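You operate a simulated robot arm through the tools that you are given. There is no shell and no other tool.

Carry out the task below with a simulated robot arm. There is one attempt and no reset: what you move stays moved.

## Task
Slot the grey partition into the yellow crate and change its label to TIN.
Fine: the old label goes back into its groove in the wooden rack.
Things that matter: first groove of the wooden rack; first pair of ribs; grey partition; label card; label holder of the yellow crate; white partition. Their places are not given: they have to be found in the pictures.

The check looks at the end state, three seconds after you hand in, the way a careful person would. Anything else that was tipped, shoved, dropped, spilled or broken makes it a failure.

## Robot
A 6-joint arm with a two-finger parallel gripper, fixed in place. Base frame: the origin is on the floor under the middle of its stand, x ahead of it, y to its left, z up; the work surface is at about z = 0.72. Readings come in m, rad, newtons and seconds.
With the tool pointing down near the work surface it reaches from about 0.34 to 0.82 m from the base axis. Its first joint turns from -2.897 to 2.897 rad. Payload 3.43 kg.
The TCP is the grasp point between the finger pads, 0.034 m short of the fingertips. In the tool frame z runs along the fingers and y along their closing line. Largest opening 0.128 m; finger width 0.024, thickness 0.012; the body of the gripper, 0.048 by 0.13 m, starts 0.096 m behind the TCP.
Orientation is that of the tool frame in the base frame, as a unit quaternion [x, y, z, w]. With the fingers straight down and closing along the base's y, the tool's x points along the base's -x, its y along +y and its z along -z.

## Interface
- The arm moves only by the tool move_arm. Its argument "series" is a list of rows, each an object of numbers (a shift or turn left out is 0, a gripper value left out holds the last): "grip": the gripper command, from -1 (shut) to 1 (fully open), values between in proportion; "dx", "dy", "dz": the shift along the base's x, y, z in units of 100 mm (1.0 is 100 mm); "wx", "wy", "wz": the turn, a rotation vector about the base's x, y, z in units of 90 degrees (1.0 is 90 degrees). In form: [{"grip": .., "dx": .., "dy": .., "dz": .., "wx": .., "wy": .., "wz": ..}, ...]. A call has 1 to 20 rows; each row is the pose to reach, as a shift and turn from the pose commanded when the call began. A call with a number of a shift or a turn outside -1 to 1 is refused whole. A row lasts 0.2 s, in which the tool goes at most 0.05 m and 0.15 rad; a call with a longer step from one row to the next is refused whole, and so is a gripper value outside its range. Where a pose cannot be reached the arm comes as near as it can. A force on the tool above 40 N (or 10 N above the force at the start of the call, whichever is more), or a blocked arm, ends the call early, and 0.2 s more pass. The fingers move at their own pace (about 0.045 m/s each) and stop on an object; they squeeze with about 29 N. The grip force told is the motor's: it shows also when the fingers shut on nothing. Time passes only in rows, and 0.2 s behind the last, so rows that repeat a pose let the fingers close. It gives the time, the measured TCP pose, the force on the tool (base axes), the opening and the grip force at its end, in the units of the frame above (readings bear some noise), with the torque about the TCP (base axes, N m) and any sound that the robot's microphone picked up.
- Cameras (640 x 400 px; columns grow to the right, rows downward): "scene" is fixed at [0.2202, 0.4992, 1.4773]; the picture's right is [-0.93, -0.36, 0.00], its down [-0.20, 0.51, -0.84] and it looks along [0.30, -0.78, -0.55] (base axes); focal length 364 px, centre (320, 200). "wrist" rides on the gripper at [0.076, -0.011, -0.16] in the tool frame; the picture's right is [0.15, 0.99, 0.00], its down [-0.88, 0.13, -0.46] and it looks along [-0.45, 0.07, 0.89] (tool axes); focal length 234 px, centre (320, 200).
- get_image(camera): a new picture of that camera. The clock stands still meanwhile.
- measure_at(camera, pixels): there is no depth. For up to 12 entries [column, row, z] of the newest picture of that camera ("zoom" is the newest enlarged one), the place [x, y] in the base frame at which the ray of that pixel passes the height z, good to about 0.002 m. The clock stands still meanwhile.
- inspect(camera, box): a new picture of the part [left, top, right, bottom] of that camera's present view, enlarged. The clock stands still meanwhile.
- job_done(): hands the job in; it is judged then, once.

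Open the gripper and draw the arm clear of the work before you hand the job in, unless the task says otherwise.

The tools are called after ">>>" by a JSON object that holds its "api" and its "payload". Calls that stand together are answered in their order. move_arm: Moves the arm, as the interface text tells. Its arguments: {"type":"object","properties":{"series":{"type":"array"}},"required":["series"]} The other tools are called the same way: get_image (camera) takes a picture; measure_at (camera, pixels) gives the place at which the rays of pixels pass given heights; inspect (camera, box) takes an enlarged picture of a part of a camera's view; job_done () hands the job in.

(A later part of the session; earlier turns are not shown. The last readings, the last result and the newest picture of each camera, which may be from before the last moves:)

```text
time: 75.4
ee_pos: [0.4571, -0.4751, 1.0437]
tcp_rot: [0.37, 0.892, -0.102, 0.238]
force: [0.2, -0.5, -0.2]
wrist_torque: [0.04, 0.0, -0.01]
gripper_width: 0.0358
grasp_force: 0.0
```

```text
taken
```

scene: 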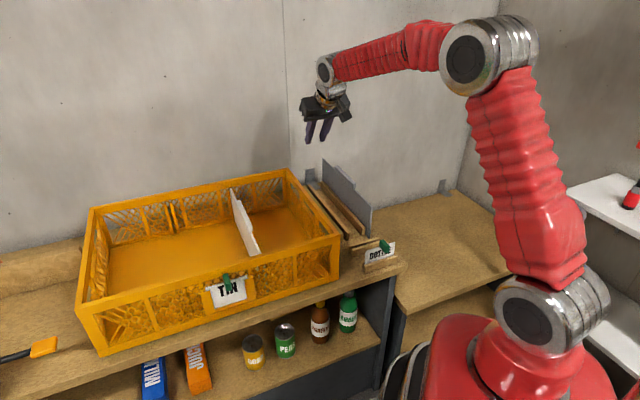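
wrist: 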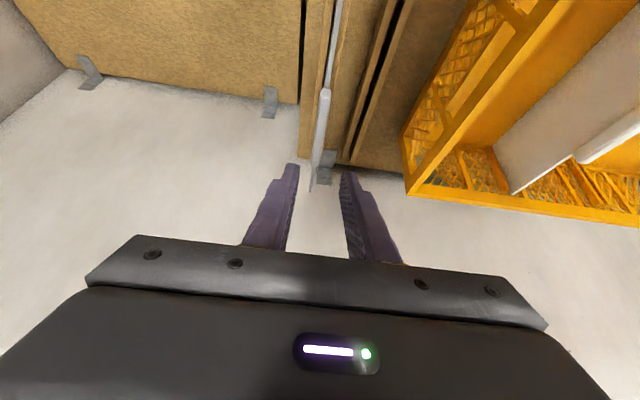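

The grey partition is seen edge-on, with its handle around wrist columns 315–330. I zoom in there.

>>> {"api": "inspect", "payload": {"camera": "wrist", "box": [280, 60, 370, 200]}}

>>> {"api": "inspect", "payload": {"camera": "wrist", "box": [290, 0, 370, 100]}}

>>> {"api": "inspect", "payload": {"camera": "scene", "box": [305, 150, 385, 230]}}

```text
2.86 times, centred on (325, 130) of wrist
```

zoom: 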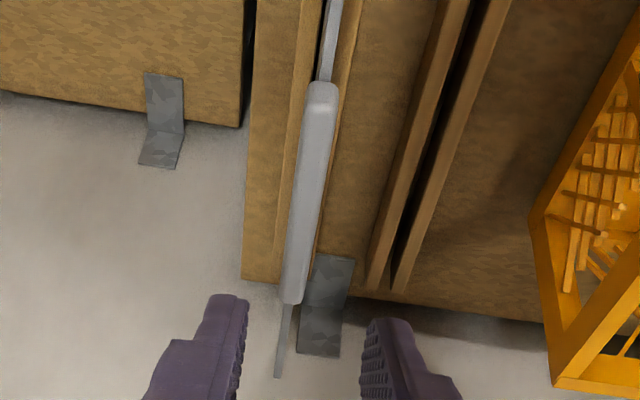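

```text
4.00 times, centred on (330, 50) of wrist
```

zoom: 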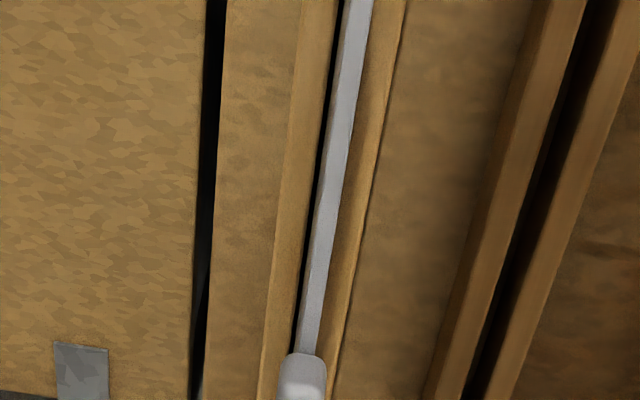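

```text
5.00 times, centred on (345, 190) of scene
```

zoom: 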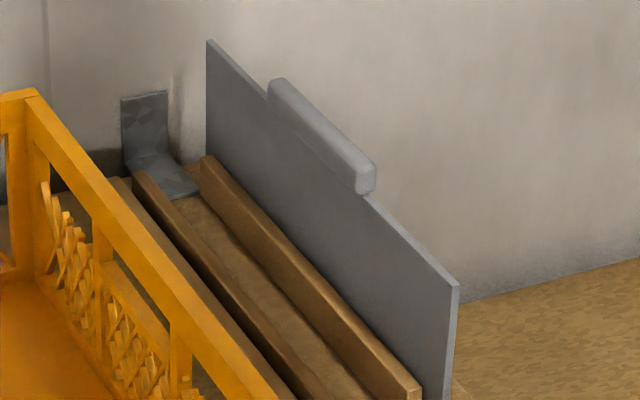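

I triangulate the grey handle's ends, near end at wrist (325.7,89.8) and scene (354.0,182.6), far end at wrist (315.6,164.3) and scene (336.6,166.0).

>>> {"api": "measure_at", "payload": {"camera": "wrist", "pixels": [[325.7, 89.8, 0.86], [325.7, 89.8, 0.89], [315.6, 164.3, 0.86], [315.6, 164.3, 0.89], [320.0, 95, 0.87], [329.5, 95, 0.87], [318.5, 130, 0.87], [325.5, 130, 0.87], [341.5, 0.5, 0.848], [334.0, 0.5, 0.848]]}}

>>> {"api": "measure_at", "payload": {"camera": "scene", "pixels": [[354.0, 182.6, 0.86], [354.0, 182.6, 0.89], [336.6, 166.0, 0.86], [336.6, 166.0, 0.89], [372.6, 206.8, 0.84], [372.6, 206.8, 0.86], [322.2, 158.2, 0.84], [322.2, 158.2, 0.86]]}}

```text
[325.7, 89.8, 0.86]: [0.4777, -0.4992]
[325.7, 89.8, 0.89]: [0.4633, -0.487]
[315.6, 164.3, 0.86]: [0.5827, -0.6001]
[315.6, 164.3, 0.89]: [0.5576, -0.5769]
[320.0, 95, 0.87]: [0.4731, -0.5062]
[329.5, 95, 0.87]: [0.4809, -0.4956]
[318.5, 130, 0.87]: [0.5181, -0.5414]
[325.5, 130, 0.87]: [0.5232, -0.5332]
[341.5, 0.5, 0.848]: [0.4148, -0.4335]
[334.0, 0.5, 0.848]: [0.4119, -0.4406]
```

```text
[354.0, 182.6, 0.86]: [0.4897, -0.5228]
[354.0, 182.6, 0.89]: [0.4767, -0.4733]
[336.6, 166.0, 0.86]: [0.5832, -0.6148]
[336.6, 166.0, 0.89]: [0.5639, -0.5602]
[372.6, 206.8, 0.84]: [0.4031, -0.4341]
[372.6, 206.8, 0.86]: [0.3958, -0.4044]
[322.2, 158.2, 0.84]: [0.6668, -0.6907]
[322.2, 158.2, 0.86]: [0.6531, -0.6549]
```

The grey handle spans v≈0.683–0.822, with its top at z≈0.873, about 14 mm thick, at u≈−0.015. I open the gripper to 60 mm, move over its centre at (0.523,-0.545), and lower to a hover at z≈0.945.

>>> {"api": "move_arm", "payload": {"series": [{"grip": -0.06, "dx": 0.22, "dy": -0.23}, {"dx": 0.44, "dy": -0.46}, {"dx": 0.658, "dy": -0.697}, {"dx": 0.658, "dy": -0.697, "dz": -0.3}, {"dx": 0.658, "dy": -0.697, "dz": -0.6}, {"dx": 0.658, "dy": -0.697, "dz": -0.98}, {"dx": 0.658, "dy": -0.697, "dz": -0.98}]}}

>>> {"api": "get_image", "payload": {"camera": "wrist"}}

>>> {"api": "inspect", "payload": {"camera": "wrist", "box": [260, 60, 380, 240]}}

>>> {"api": "inspect", "payload": {"camera": "scene", "box": [290, 120, 390, 220]}}

```text
time: 77.0
ee_pos: [0.5226, -0.5434, 0.9446]
tcp_rot: [0.37, 0.892, -0.103, 0.238]
force: [-0.3, 0.5, 0.1]
wrist_torque: [-0.02, 0.01, 0.01]
gripper_width: 0.0603
grasp_force: 0.1
```

```text
taken
```

wrist: 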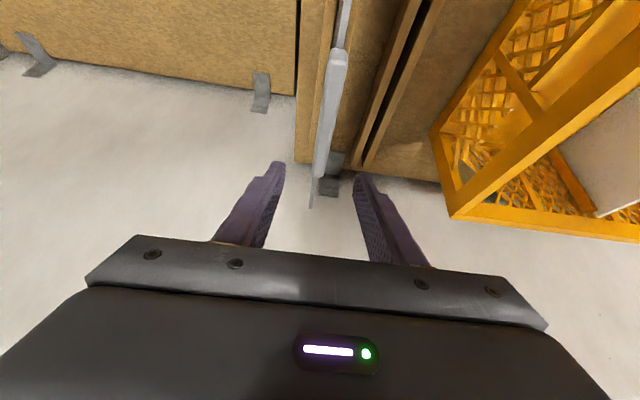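

```text
2.22 times, centred on (320, 150) of wrist
```

zoom: 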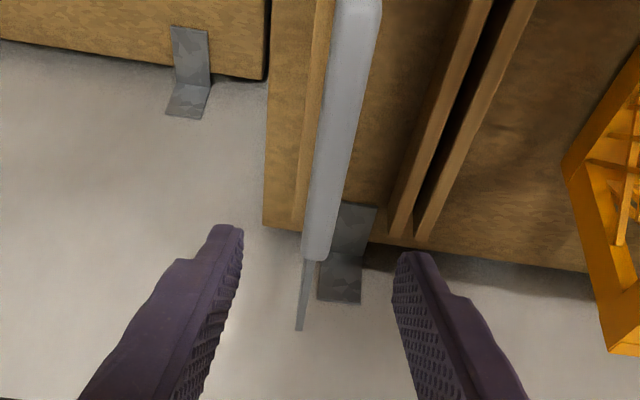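

```text
4.00 times, centred on (340, 170) of scene
```

zoom: 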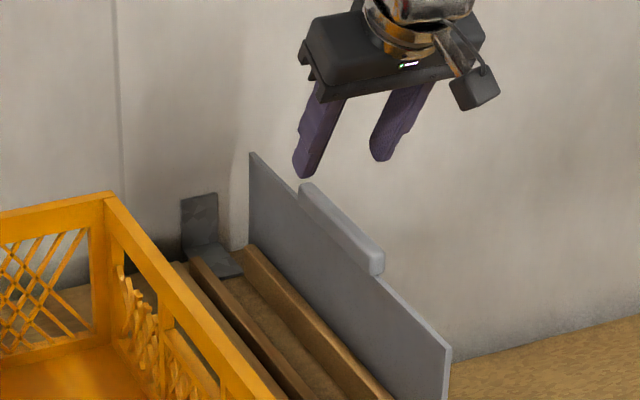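

I measure the handle's ends again from this closer view, far end at wrist (318.6,172.5) and near end at (339.0,52.0), plus its side edges near the middle.

>>> {"api": "measure_at", "payload": {"camera": "wrist", "pixels": [[318.6, 172.5, 0.873], [339.0, 52.0, 0.873], [325.3, 110, 0.873], [337.8, 110, 0.873], [318.7, 150, 0.873], [329.0, 150, 0.873], [313.0, 197.0, 0.848], [346.5, 15, 0.848], [341, 15, 0.848]]}}

>>> {"api": "inspect", "payload": {"camera": "wrist", "box": [300, 30, 360, 110]}}

>>> {"api": "inspect", "payload": {"camera": "wrist", "box": [295, 110, 355, 190]}}

```text
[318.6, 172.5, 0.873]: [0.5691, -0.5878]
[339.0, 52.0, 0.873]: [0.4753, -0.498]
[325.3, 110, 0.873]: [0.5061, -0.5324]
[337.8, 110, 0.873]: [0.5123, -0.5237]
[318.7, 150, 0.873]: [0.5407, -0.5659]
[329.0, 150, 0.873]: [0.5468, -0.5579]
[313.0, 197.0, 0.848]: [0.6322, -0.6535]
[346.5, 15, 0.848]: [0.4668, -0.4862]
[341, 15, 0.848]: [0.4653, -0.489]
```

```text
5.00 times, centred on (330, 70) of wrist
```

zoom: 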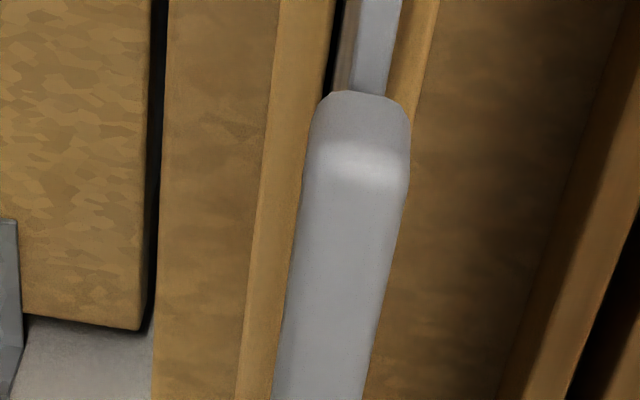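

```text
5.00 times, centred on (325, 150) of wrist
```

zoom: 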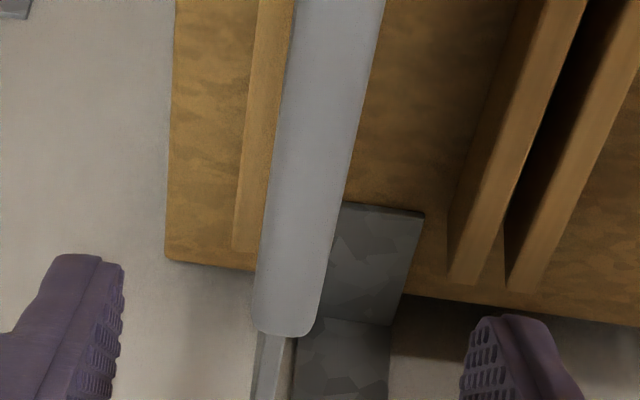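

The handle's centre is at v≈0.757, u≈−0.013, about 3 mm from the TCP. I trim that and lower to z≈0.862, so the pads straddle the handle bar.

>>> {"api": "move_arm", "payload": {"series": [{"dx": 0.033, "dy": -0.009, "dz": -0.2}, {"dx": 0.033, "dy": -0.009, "dz": -0.4}, {"dx": 0.033, "dy": -0.009, "dz": -0.6}, {"dx": 0.033, "dy": -0.009, "dz": -0.75}, {"dx": 0.033, "dy": -0.009, "dz": -0.825}, {"dx": 0.033, "dy": -0.009, "dz": -0.825}]}}

>>> {"api": "get_image", "payload": {"camera": "wrist"}}

>>> {"api": "inspect", "payload": {"camera": "wrist", "box": [255, 100, 385, 230]}}

>>> {"api": "inspect", "payload": {"camera": "scene", "box": [290, 130, 390, 220]}}

```text
time: 78.4
ee_pos: [0.527, -0.5442, 0.8631]
tcp_rot: [0.37, 0.892, -0.101, 0.239]
force: [-0.2, -0.3, 0.7]
wrist_torque: [-0.01, 0.01, -0.02]
gripper_width: 0.0605
grasp_force: 0.1
```

```text
taken
```

wrist: 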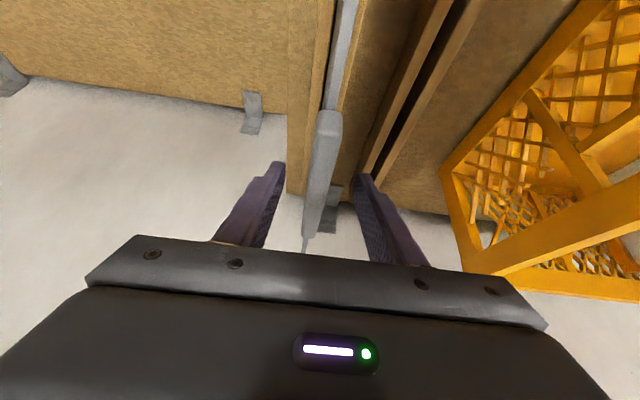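

```text
3.08 times, centred on (320, 165) of wrist
```

zoom: 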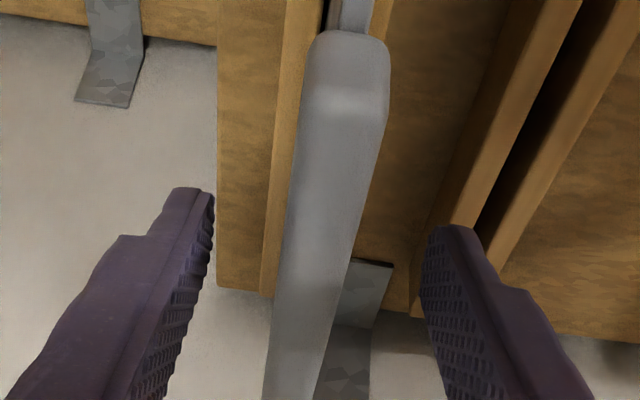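

```text
4.44 times, centred on (340, 175) of scene
```

zoom: 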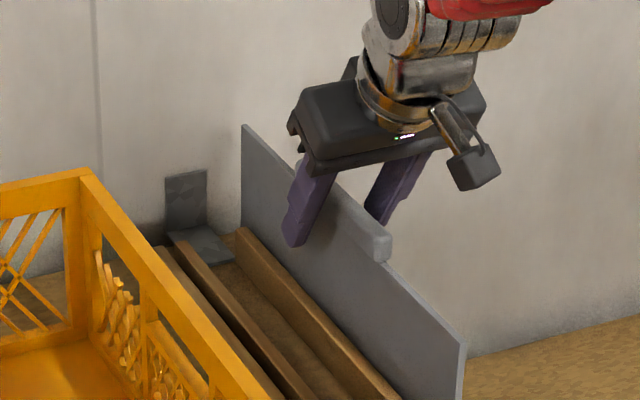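

The fingers straddle the handle near its middle, clear of everything. I close the gripper on it.

>>> {"api": "move_arm", "payload": {"series": [{"grip": -1}, {"grip": -1}, {"grip": -1}, {"grip": -1}, {"grip": -1}, {"grip": -1}]}}

>>> {"api": "get_image", "payload": {"camera": "wrist"}}

>>> {"api": "inspect", "payload": {"camera": "wrist", "box": [255, 100, 385, 230]}}

>>> {"api": "inspect", "payload": {"camera": "scene", "box": [290, 130, 390, 220]}}

```text
time: 79.8
ee_pos: [0.527, -0.5452, 0.8622]
tcp_rot: [0.37, 0.892, -0.102, 0.239]
force: [-0.7, 0.1, -1.0]
wrist_torque: [-0.06, 0.03, 0.03]
gripper_width: 0.0158
grasp_force: 28.9
```

```text
taken
```

wrist: 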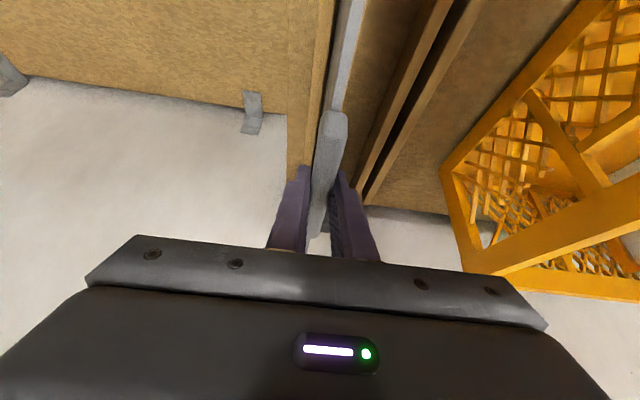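

```text
3.08 times, centred on (320, 165) of wrist
```

zoom: 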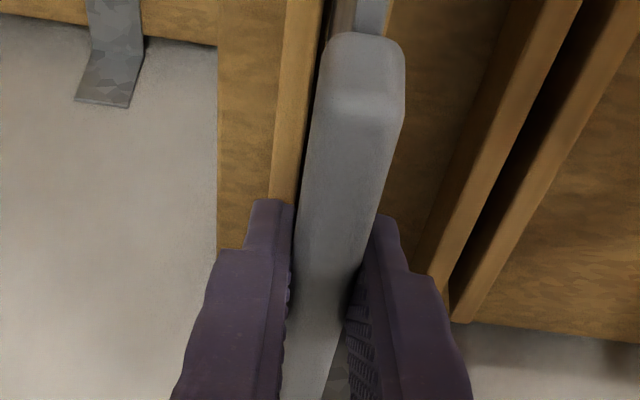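

```text
4.44 times, centred on (340, 175) of scene
```

zoom: 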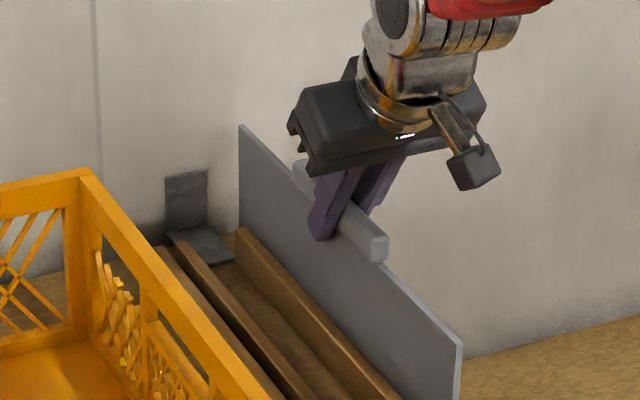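

The handle is held at 15.8 mm with 29 N. I lift slowly by 40 mm first, and check the weight and whether the partition stays level.

>>> {"api": "move_arm", "payload": {"series": [{"dz": 0.05}, {"dz": 0.1}, {"dz": 0.17}, {"dz": 0.25}, {"dz": 0.33}, {"dz": 0.4}, {"dz": 0.4}]}}

>>> {"api": "inspect", "payload": {"camera": "scene", "box": [280, 120, 400, 260]}}

>>> {"api": "inspect", "payload": {"camera": "wrist", "box": [255, 0, 385, 230]}}

```text
time: 81.4
ee_pos: [0.5272, -0.5445, 0.9041]
tcp_rot: [0.369, 0.892, -0.102, 0.239]
force: [0.4, 0.1, -1.9]
wrist_torque: [0.0, -0.02, -0.02]
gripper_width: 0.0158
grasp_force: 29.2
```

```text
2.86 times, centred on (340, 190) of scene
```

zoom: 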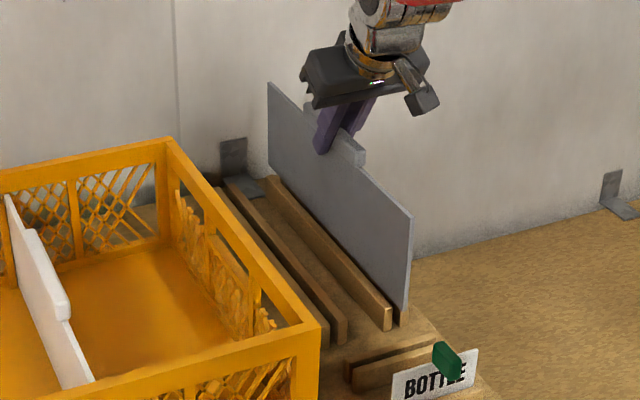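

```text
1.74 times, centred on (320, 115) of wrist
```

zoom: 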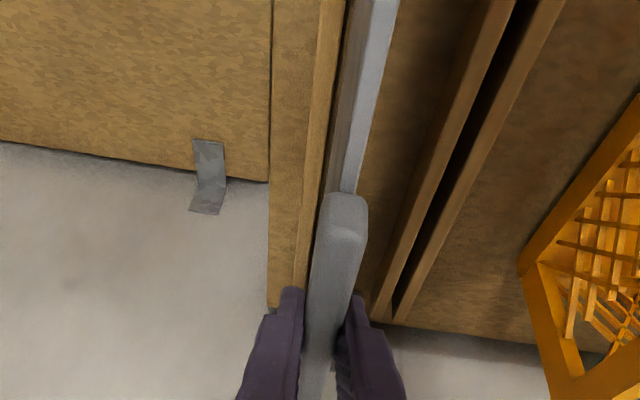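

The weight is only about 2 N and the partition hangs level. I lift on to z≈1.043, so its lower edge (about 133 mm below the TCP) clears the rim by more than 20 mm.

>>> {"api": "move_arm", "payload": {"series": [{"dz": 0.15}, {"dz": 0.3}, {"dz": 0.45}, {"dz": 0.6}, {"dz": 0.8}, {"dz": 1.0}]}}

>>> {"api": "move_arm", "payload": {"series": [{"dz": 0.2}, {"dz": 0.39}, {"dz": 0.39}]}}

>>> {"api": "get_image", "payload": {"camera": "scene"}}

>>> {"api": "get_image", "payload": {"camera": "wrist"}}

```text
time: 82.8
ee_pos: [0.5256, -0.545, 1.0024]
tcp_rot: [0.371, 0.892, -0.103, 0.239]
force: [0.9, -0.2, -1.7]
wrist_torque: [0.03, 0.04, -0.01]
gripper_width: 0.0155
grasp_force: 28.7
```

```text
time: 83.6
ee_pos: [0.5275, -0.5429, 1.0418]
tcp_rot: [0.37, 0.892, -0.103, 0.238]
force: [-0.3, -0.4, -0.9]
wrist_torque: [0.03, 0.04, -0.04]
gripper_width: 0.0157
grasp_force: 28.9
```

```text
taken
```

scene: 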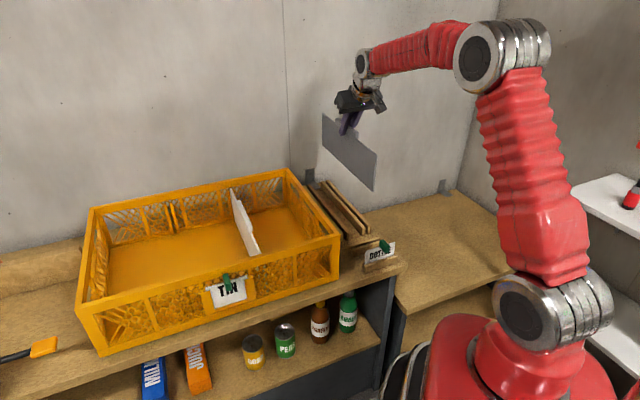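

```text
taken
```

wrist: 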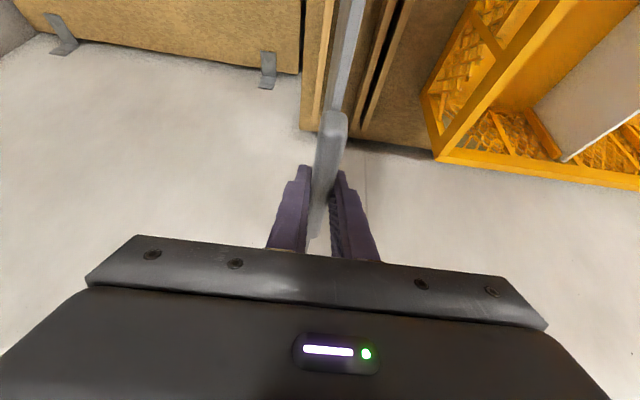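

The partition is clear of the rack. I zoom on it in the scene view to measure its ends relative to the TCP.

>>> {"api": "inspect", "payload": {"camera": "scene", "box": [310, 95, 390, 200]}}

```text
3.81 times, centred on (350, 148) of scene
```

zoom: 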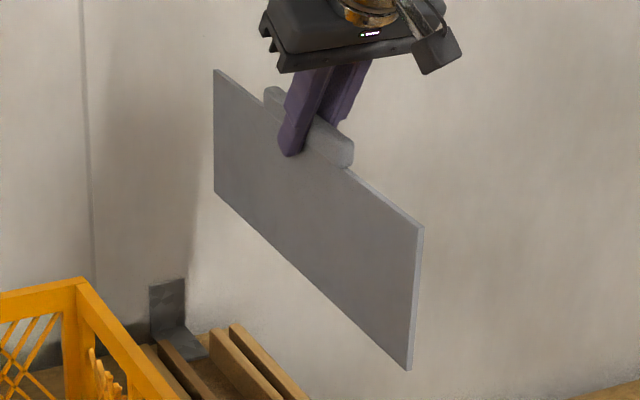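

I measure the four corners at the heights they should have, top edge z≈1.0275 and bottom edge z≈0.909.

>>> {"api": "measure_at", "payload": {"camera": "scene", "pixels": [[322.2, 113.9, 1.0275], [376.5, 155.1, 1.0275], [373.6, 192.1, 0.909], [321.9, 145.9, 0.909], [322.2, 113.9, 1.02], [376.5, 155.1, 1.02], [373.6, 192.1, 0.9], [321.9, 145.9, 0.9]]}}

```text
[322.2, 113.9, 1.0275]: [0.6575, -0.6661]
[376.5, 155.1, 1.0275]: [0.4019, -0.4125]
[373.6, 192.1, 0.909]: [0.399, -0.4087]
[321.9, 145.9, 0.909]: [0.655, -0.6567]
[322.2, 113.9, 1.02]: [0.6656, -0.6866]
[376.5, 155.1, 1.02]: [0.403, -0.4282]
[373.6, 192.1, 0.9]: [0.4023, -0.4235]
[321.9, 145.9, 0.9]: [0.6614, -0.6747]
```

The partition's centre is about 6 mm ahead of the TCP (+v), its length is about 0.366 m, and its bottom is about 0.141 m below the TCP. Before carrying it over, I measure the crate's front and back rim edges near the free ribs in the scene view.

>>> {"api": "inspect", "payload": {"camera": "scene", "box": [140, 265, 210, 315]}}

>>> {"api": "inspect", "payload": {"camera": "scene", "box": [140, 175, 240, 245]}}

>>> {"api": "inspect", "payload": {"camera": "scene", "box": [225, 225, 285, 275]}}

```text
8.00 times, centred on (175, 290) of scene
```

zoom: 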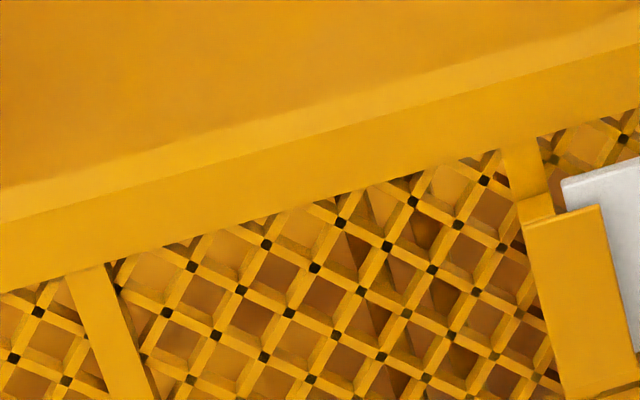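

```text
5.71 times, centred on (190, 210) of scene
```

zoom: 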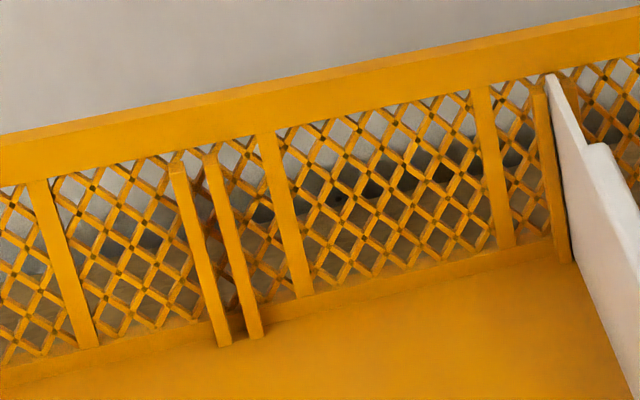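

```text
8.00 times, centred on (255, 250) of scene
```

zoom: 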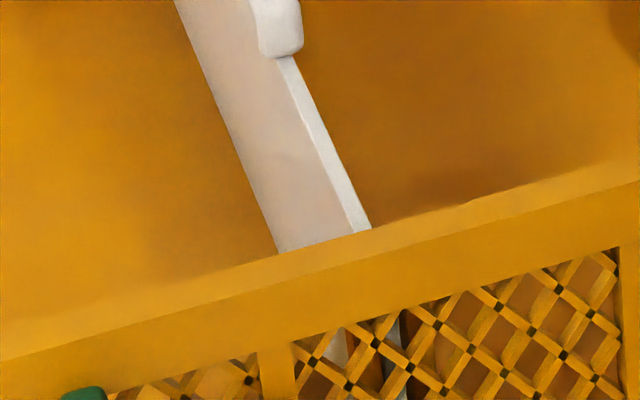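

I measure the front rim's inner edge (175.0,278.1) and outer edge (175.0,281.9), and the back rim's outer edge (190.0,187.6), at the rim height.

>>> {"api": "measure_at", "payload": {"camera": "scene", "pixels": [[175, 278.1, 0.888], [175, 281.9, 0.888], [190, 187.6, 0.888], [190, 189.5, 0.888], [190, 197.5, 0.865], [210, 183.9, 0.888]]}}

>>> {"api": "inspect", "payload": {"camera": "scene", "box": [150, 175, 190, 205]}}

```text
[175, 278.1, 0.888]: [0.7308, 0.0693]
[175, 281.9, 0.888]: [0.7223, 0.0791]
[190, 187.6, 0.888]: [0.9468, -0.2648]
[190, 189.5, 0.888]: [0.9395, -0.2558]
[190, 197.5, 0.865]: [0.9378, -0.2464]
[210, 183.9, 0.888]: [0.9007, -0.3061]
```

```text
13.33 times, centred on (170, 190) of scene
```

zoom: 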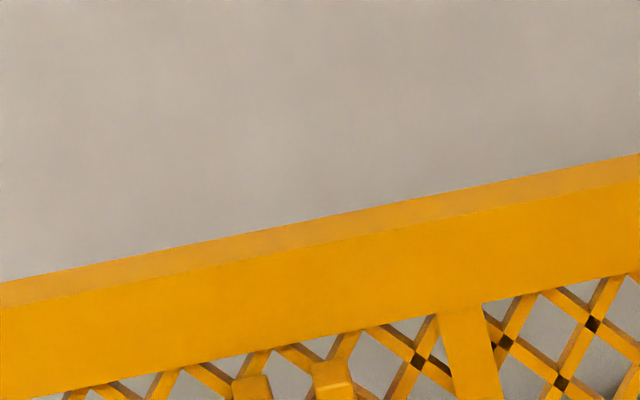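

The opening at the rim runs from v=0.014 to about 0.389, centre 0.2015, which leaves about ±4.5 mm for the partition. The target TCP is (0.852,-0.065). I raise 13 mm and carry the partition over in five equal moves.

>>> {"api": "move_arm", "payload": {"series": [{"dz": 0.13}, {"dx": 0.16, "dy": 0.24, "dz": 0.13}, {"dx": 0.33, "dy": 0.48, "dz": 0.13}, {"dx": 0.49, "dy": 0.72, "dz": 0.13}, {"dx": 0.65, "dy": 0.96, "dz": 0.13}]}}

>>> {"api": "move_arm", "payload": {"series": [{"dx": 0.16, "dy": 0.24}, {"dx": 0.33, "dy": 0.48}, {"dx": 0.49, "dy": 0.72}, {"dx": 0.65, "dy": 0.96}]}}

>>> {"api": "move_arm", "payload": {"series": [{"dx": 0.16, "dy": 0.24}, {"dx": 0.33, "dy": 0.48}, {"dx": 0.49, "dy": 0.72}, {"dx": 0.65, "dy": 0.96}]}}

>>> {"api": "get_image", "payload": {"camera": "scene"}}

```text
time: 84.8
ee_pos: [0.5929, -0.449, 1.0547]
tcp_rot: [0.371, 0.892, -0.103, 0.238]
force: [0.6, -0.2, -2.0]
wrist_torque: [0.01, 0.02, -0.01]
gripper_width: 0.0153
grasp_force: 28.8
```

```text
time: 85.8
ee_pos: [0.6573, -0.3515, 1.0516]
tcp_rot: [0.371, 0.892, -0.102, 0.239]
force: [0.1, 0.4, -2.1]
wrist_torque: [0.03, 0.02, -0.02]
gripper_width: 0.0158
grasp_force: 29.2
```

```text
time: 86.8
ee_pos: [0.7213, -0.2579, 1.0539]
tcp_rot: [0.37, 0.892, -0.102, 0.238]
force: [0.2, -0.4, -1.8]
wrist_torque: [-0.03, 0.02, 0.03]
gripper_width: 0.0155
grasp_force: 28.5
```

```text
taken
```

scene: 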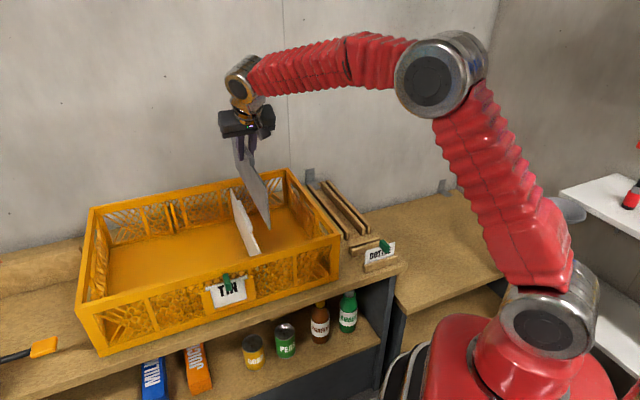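

The partition is over the crate, still level, and clears the white handle by about 20 mm. I make the last two moves, watching for the reach limit.

>>> {"api": "move_arm", "payload": {"series": [{"dx": 0.16, "dy": 0.24}, {"dx": 0.33, "dy": 0.48}, {"dx": 0.49, "dy": 0.72}, {"dx": 0.65, "dy": 0.96}]}}

>>> {"api": "move_arm", "payload": {"series": [{"dx": 0.16, "dy": 0.24}, {"dx": 0.33, "dy": 0.48}, {"dx": 0.46, "dy": 0.7}]}}

>>> {"api": "get_image", "payload": {"camera": "scene"}}

>>> {"api": "get_image", "payload": {"camera": "wrist"}}

```text
time: 87.8
ee_pos: [0.7865, -0.1611, 1.0554]
tcp_rot: [0.37, 0.892, -0.102, 0.239]
force: [0.2, -0.9, -0.6]
wrist_torque: [0.01, 0.01, 0.0]
gripper_width: 0.0156
grasp_force: 29.1
```

```text
time: 88.6
ee_pos: [0.8324, -0.0897, 1.0547]
tcp_rot: [0.371, 0.892, -0.102, 0.238]
force: [-0.5, -0.4, -1.8]
wrist_torque: [0.03, 0.0, 0.0]
gripper_width: 0.0155
grasp_force: 29.0
```

```text
taken
```

scene: 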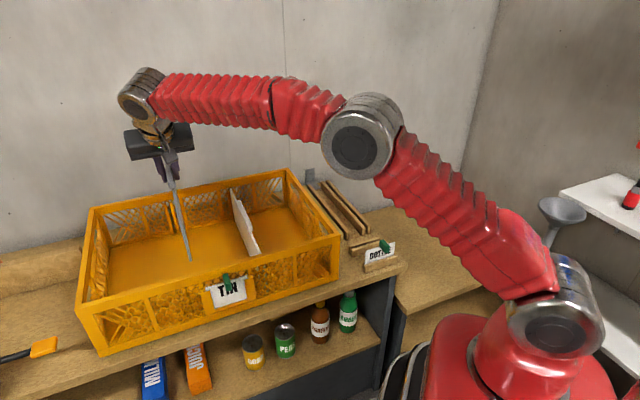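

```text
taken
```

wrist: 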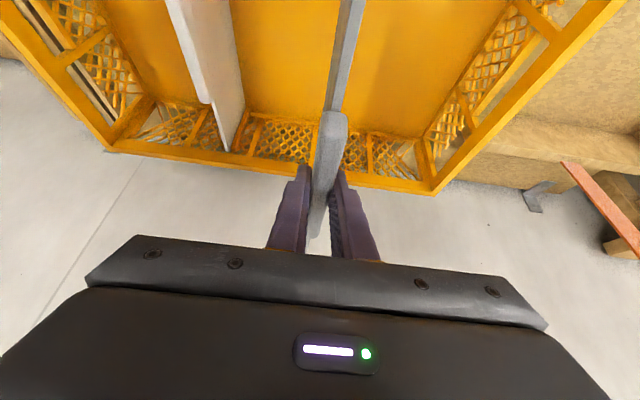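

I make the remaining 20/25 mm step to the target and lower slightly to z≈1.048 to stay inside the reach.

>>> {"api": "move_arm", "payload": {"series": [{"dx": 0.1, "dy": 0.125, "dz": -0.04}, {"dx": 0.2, "dy": 0.251, "dz": -0.07}, {"dx": 0.2, "dy": 0.251, "dz": -0.07}]}}

>>> {"api": "get_image", "payload": {"camera": "scene"}}

>>> {"api": "get_image", "payload": {"camera": "wrist"}}

>>> {"api": "inspect", "payload": {"camera": "scene", "box": [130, 140, 220, 290]}}

>>> {"api": "inspect", "payload": {"camera": "wrist", "box": [250, 80, 390, 220]}}

```text
time: 89.4
ee_pos: [0.8517, -0.0652, 1.0477]
tcp_rot: [0.369, 0.892, -0.102, 0.239]
force: [0.0, 0.2, -1.4]
wrist_torque: [0.03, 0.03, 0.01]
gripper_width: 0.0154
grasp_force: 29.1
```

```text
taken
```

scene: 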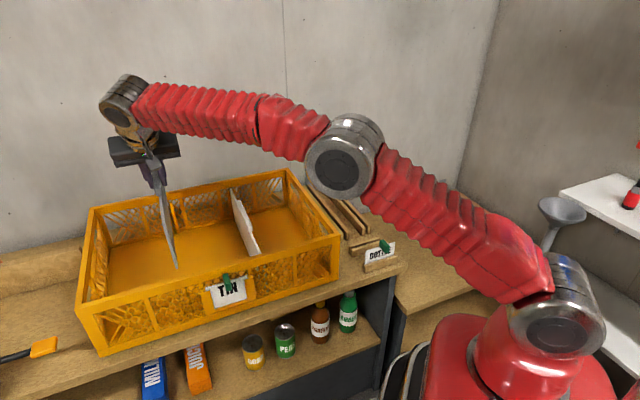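

```text
taken
```

wrist: 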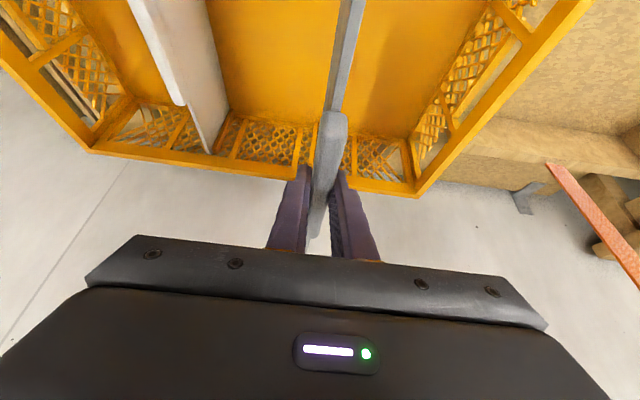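

```text
2.67 times, centred on (175, 215) of scene
```

zoom: 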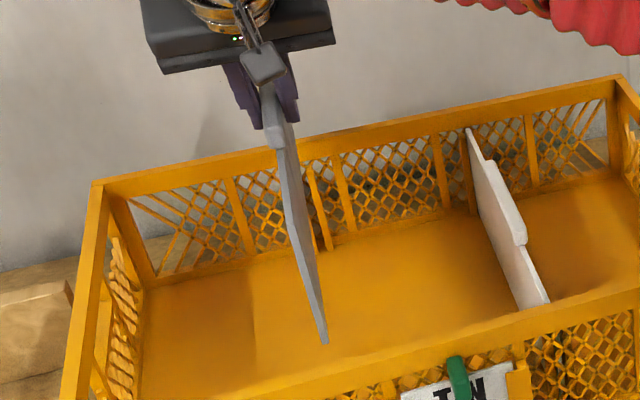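

```text
2.86 times, centred on (320, 150) of wrist
```

zoom: 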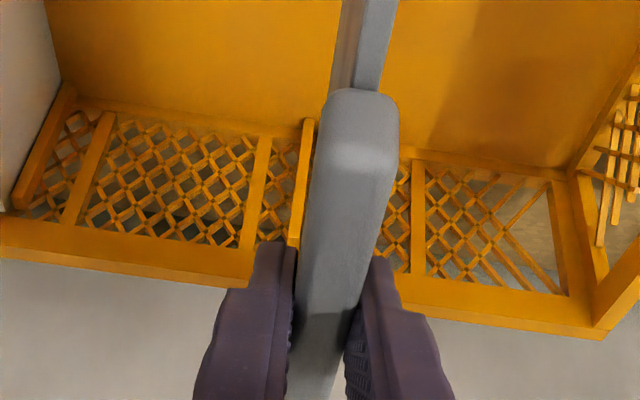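

The partition hangs over the free rib pair. I zoom on its near end and its far end in the scene view to check u and v against the crate.

>>> {"api": "inspect", "payload": {"camera": "scene", "box": [150, 225, 210, 285]}}

>>> {"api": "inspect", "payload": {"camera": "scene", "box": [145, 165, 205, 245]}}

>>> {"api": "inspect", "payload": {"camera": "wrist", "box": [290, 110, 350, 190]}}

```text
6.67 times, centred on (180, 255) of scene
```

zoom: 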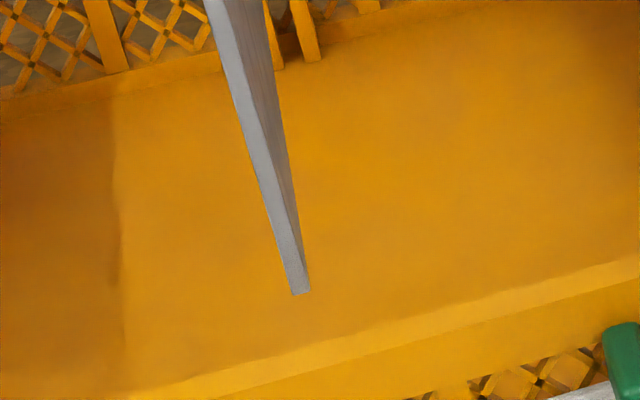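

```text
5.00 times, centred on (175, 205) of scene
```

zoom: 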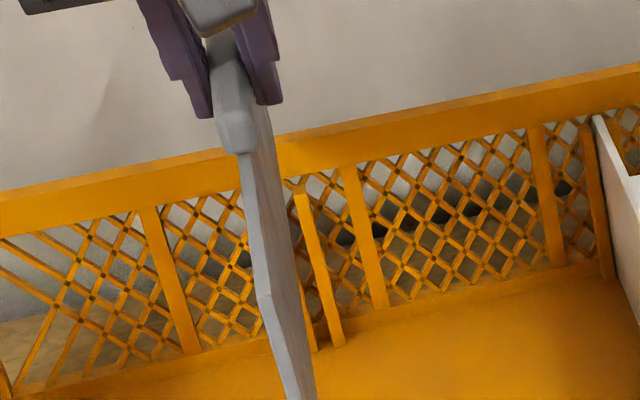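

```text
5.00 times, centred on (320, 150) of wrist
```

zoom: 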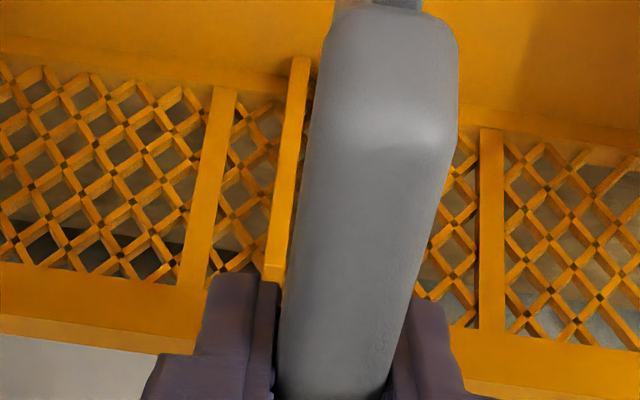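

I measure the partition's near bottom corner, scene (176.5,269.1), at z≈0.9065, and the right-hand back rib, for the u offset.

>>> {"api": "measure_at", "payload": {"camera": "scene", "pixels": [[176.5, 269.1, 0.9065], [176.5, 269.1, 0.9], [176.5, 269.1, 0.913], [163.5, 221.5, 1.03], [170.0, 204.0, 0.853], [176.5, 233.0, 0.735], [178.6, 233.6, 0.735]]}}

>>> {"api": "measure_at", "payload": {"camera": "wrist", "pixels": [[309.2, 165.4, 0.853], [312.6, 165.8, 0.853], [314.2, 122.0, 0.735], [318.0, 122.3, 0.735], [336.5, 0.0, 1.033], [345.5, 90.0, 1.058]]}}

```text
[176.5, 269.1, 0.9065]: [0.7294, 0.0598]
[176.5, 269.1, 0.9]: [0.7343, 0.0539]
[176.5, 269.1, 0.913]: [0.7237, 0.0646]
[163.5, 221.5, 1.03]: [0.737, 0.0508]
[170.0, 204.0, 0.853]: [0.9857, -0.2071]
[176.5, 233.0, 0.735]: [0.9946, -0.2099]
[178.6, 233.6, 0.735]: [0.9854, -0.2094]
```

```text
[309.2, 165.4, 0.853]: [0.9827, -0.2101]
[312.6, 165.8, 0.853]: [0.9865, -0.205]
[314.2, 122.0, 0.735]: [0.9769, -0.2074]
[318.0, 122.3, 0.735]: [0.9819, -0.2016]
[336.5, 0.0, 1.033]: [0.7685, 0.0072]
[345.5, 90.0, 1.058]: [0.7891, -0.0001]
```

The near end is at u≈0.396 and v≈0.020 in the crate frame. The gap is centred at u=0.3954 and the opening starts at v=0.014, so the partition is aligned within about a millimetre. I lower 20 mm past the rim height, slowly.

>>> {"api": "move_arm", "payload": {"series": [{"dz": -0.06}, {"dz": -0.12}, {"dz": -0.17}, {"dz": -0.2}, {"dz": -0.2}]}}

>>> {"api": "get_image", "payload": {"camera": "scene"}}

>>> {"api": "inspect", "payload": {"camera": "scene", "box": [150, 225, 210, 295]}}

>>> {"api": "inspect", "payload": {"camera": "scene", "box": [145, 165, 205, 245]}}

>>> {"api": "get_image", "payload": {"camera": "wrist"}}

>>> {"api": "inspect", "payload": {"camera": "wrist", "box": [280, 110, 360, 220]}}

```text
time: 90.6
ee_pos: [0.8538, -0.0653, 1.0277]
tcp_rot: [0.37, 0.892, -0.102, 0.239]
force: [-1.3, 2.3, 5.3]
wrist_torque: [-0.57, -0.62, 0.04]
gripper_width: 0.0156
grasp_force: 29.1
```

```text
taken
```

scene: 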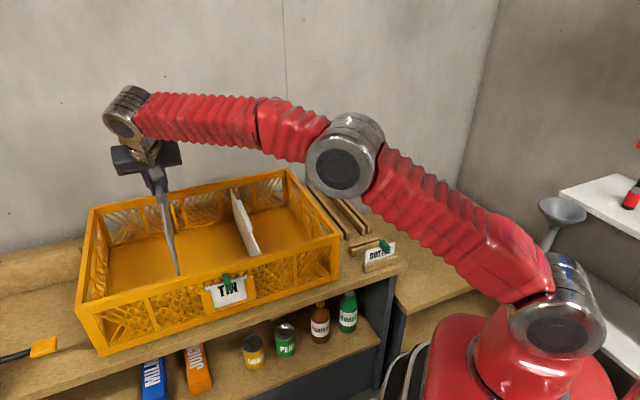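

```text
5.71 times, centred on (180, 260) of scene
```

zoom: 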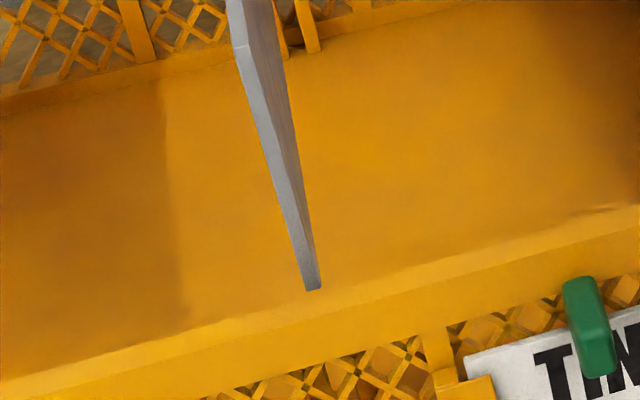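

```text
5.00 times, centred on (175, 205) of scene
```

zoom: 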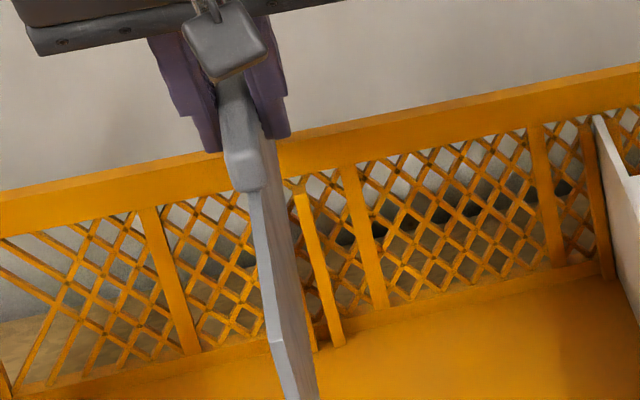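

```text
taken
```

wrist: 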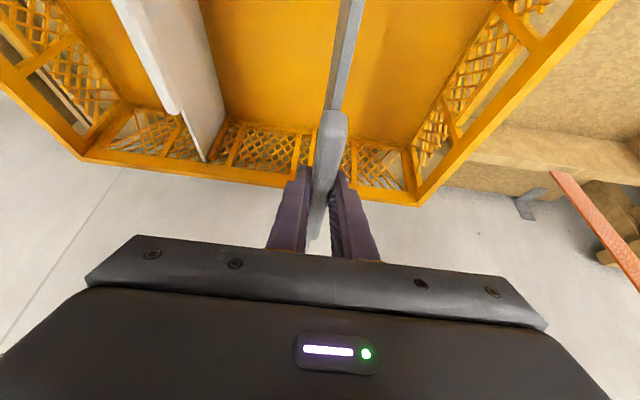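

```text
3.64 times, centred on (320, 165) of wrist
```

zoom: 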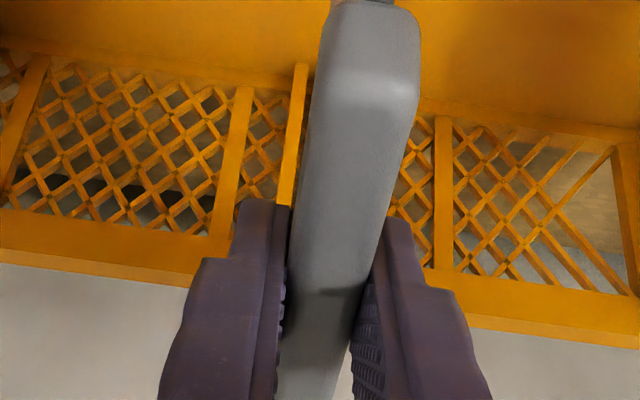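

The force rose: fz is about +7 N above the weight, with a torque about −u. So the far (back) lower corner touches the back rim. I raise 12 mm to free it and measure again.

>>> {"api": "move_arm", "payload": {"series": [{"dz": 0.06}, {"dz": 0.12}, {"dz": 0.12}]}}

>>> {"api": "get_image", "payload": {"camera": "scene"}}

>>> {"api": "inspect", "payload": {"camera": "scene", "box": [160, 255, 200, 285]}}

>>> {"api": "inspect", "payload": {"camera": "scene", "box": [150, 175, 190, 225]}}

```text
time: 91.4
ee_pos: [0.8532, -0.065, 1.0386]
tcp_rot: [0.369, 0.893, -0.101, 0.238]
force: [-0.1, 0.7, -1.4]
wrist_torque: [0.0, -0.02, 0.02]
gripper_width: 0.0156
grasp_force: 29.0
```

```text
taken
```

scene: 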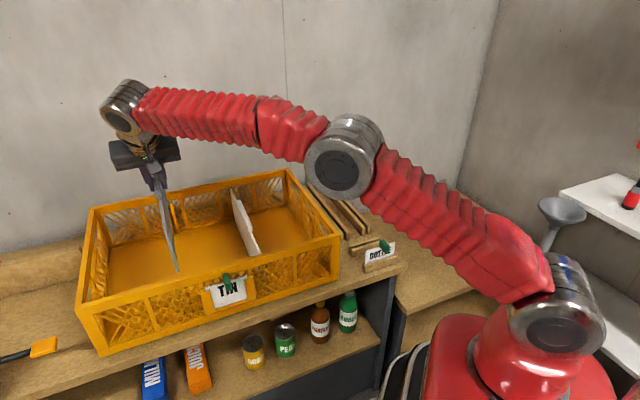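

```text
13.33 times, centred on (180, 270) of scene
```

zoom: 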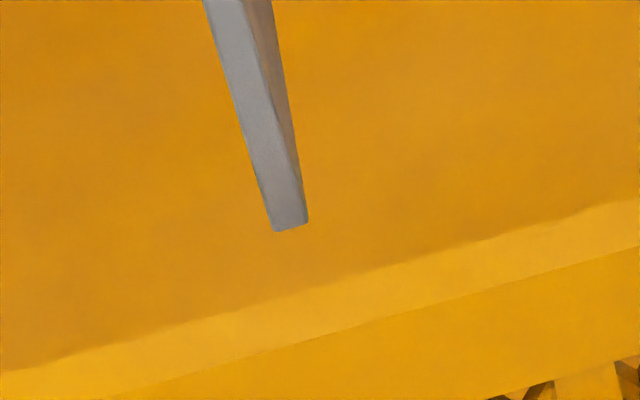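

```text
8.00 times, centred on (170, 200) of scene
```

zoom: 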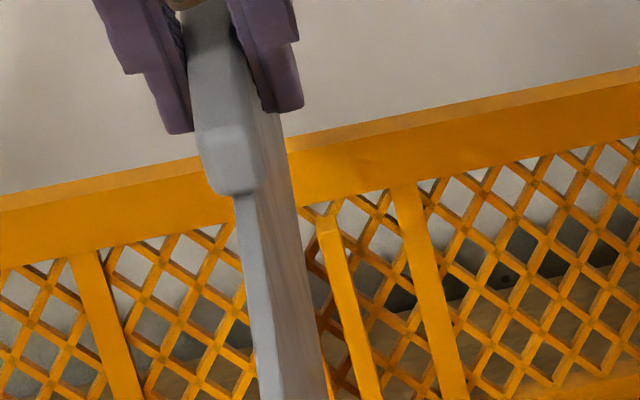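

I measure the near bottom corner (177.8,272.1) again, at the present bottom height of about 0.897, and the rim edges at the same columns.

>>> {"api": "measure_at", "payload": {"camera": "scene", "pixels": [[177.8, 272.1, 0.8974], [177.8, 272.1, 0.893], [177.8, 272.1, 0.902], [177.8, 277.6, 0.888], [177.8, 281.4, 0.888], [210.0, 183.9, 0.888], [212.0, 184.9, 0.888], [212.0, 186.0, 0.888]]}}

>>> {"api": "inspect", "payload": {"camera": "scene", "box": [190, 170, 230, 200]}}

```text
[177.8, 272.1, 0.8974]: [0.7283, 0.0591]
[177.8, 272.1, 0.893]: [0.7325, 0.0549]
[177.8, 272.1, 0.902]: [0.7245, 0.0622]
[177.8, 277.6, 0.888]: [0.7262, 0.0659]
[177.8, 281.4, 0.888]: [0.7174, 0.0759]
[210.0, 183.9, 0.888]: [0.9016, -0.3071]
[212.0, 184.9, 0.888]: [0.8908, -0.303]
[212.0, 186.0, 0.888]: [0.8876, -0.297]
```

```text
13.33 times, centred on (210, 185) of scene
```

zoom: 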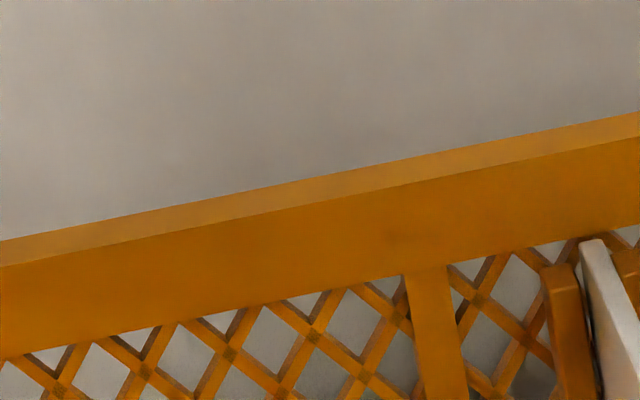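

The corner measurement depends strongly on height, so I check whether the partition has pitched in the grip, by repeating the exact wrist zoom I took when it was still level in the rack.

>>> {"api": "get_image", "payload": {"camera": "wrist"}}

>>> {"api": "inspect", "payload": {"camera": "wrist", "box": [255, 100, 385, 230]}}

>>> {"api": "inspect", "payload": {"camera": "wrist", "box": [255, 0, 385, 230]}}

>>> {"api": "inspect", "payload": {"camera": "wrist", "box": [285, 160, 355, 260]}}

```text
taken
```

wrist: 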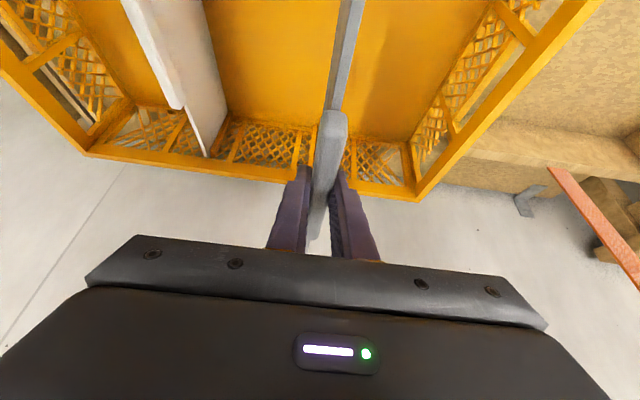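

```text
3.08 times, centred on (320, 165) of wrist
```

zoom: 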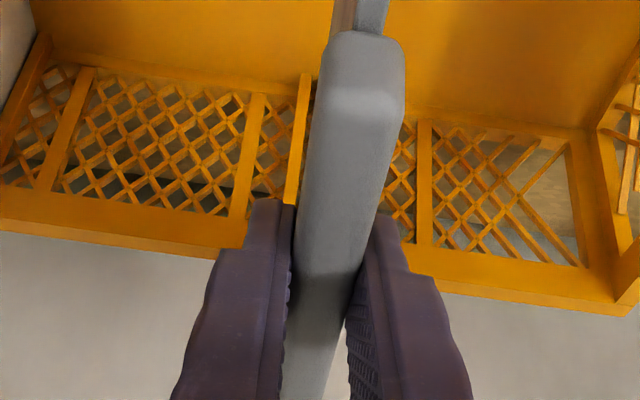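

```text
1.74 times, centred on (320, 115) of wrist
```

zoom: 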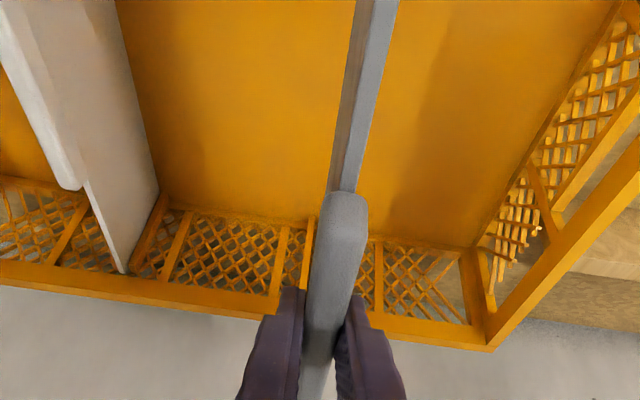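

```text
4.00 times, centred on (320, 210) of wrist
```

zoom: 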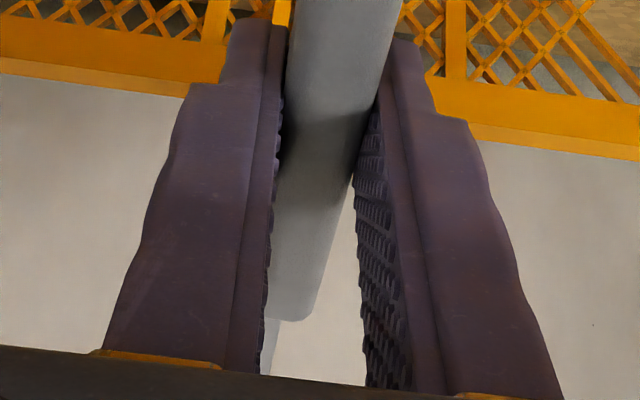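

The handle's near end sits at the same pixels as in the rack, so the partition has not pitched. I zoom on the back rim in the wrist view to locate its inner top edge.

>>> {"api": "inspect", "payload": {"camera": "wrist", "box": [250, 150, 300, 190]}}

>>> {"api": "inspect", "payload": {"camera": "wrist", "box": [345, 160, 395, 200]}}

>>> {"api": "inspect", "payload": {"camera": "wrist", "box": [185, 110, 235, 170]}}

```text
10.00 times, centred on (275, 170) of wrist
```

zoom: 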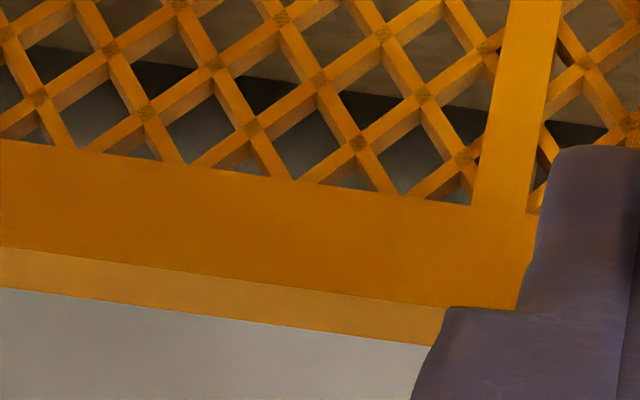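

```text
10.00 times, centred on (370, 180) of wrist
```

zoom: 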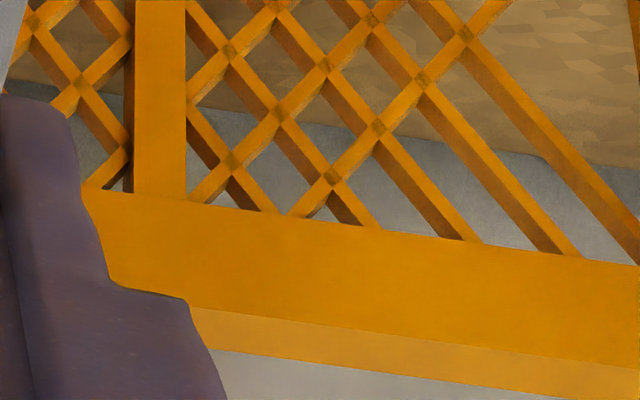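

```text
6.67 times, centred on (210, 140) of wrist
```

zoom: 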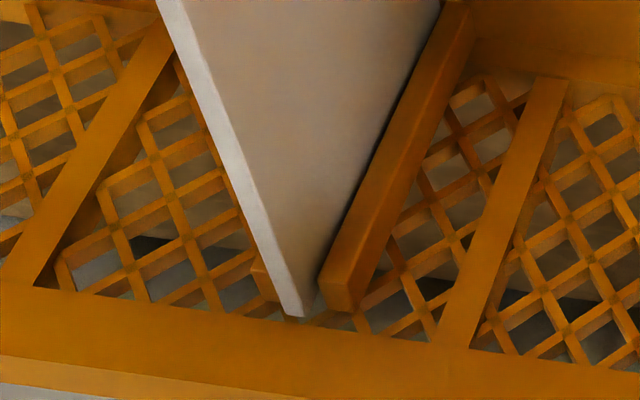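

I measure the back rim's inner top edge at (275,179.0) and (370,192.5), its outer edge at (275,183.2) and (370,196.7), and the white partition's back top corner.

>>> {"api": "measure_at", "payload": {"camera": "wrist", "pixels": [[275, 179.0, 0.888], [370, 192.5, 0.888], [275, 183.2, 0.888], [370, 196.7, 0.888], [207.0, 157.0, 0.857], [275, 168.3, 0.86], [275, 168.3, 0.85]]}}

```text
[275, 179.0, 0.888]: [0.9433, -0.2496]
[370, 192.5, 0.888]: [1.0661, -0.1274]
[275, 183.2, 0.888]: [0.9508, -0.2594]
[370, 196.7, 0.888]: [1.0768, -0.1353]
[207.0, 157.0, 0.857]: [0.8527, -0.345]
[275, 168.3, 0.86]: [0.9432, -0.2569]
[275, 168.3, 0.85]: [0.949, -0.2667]
```

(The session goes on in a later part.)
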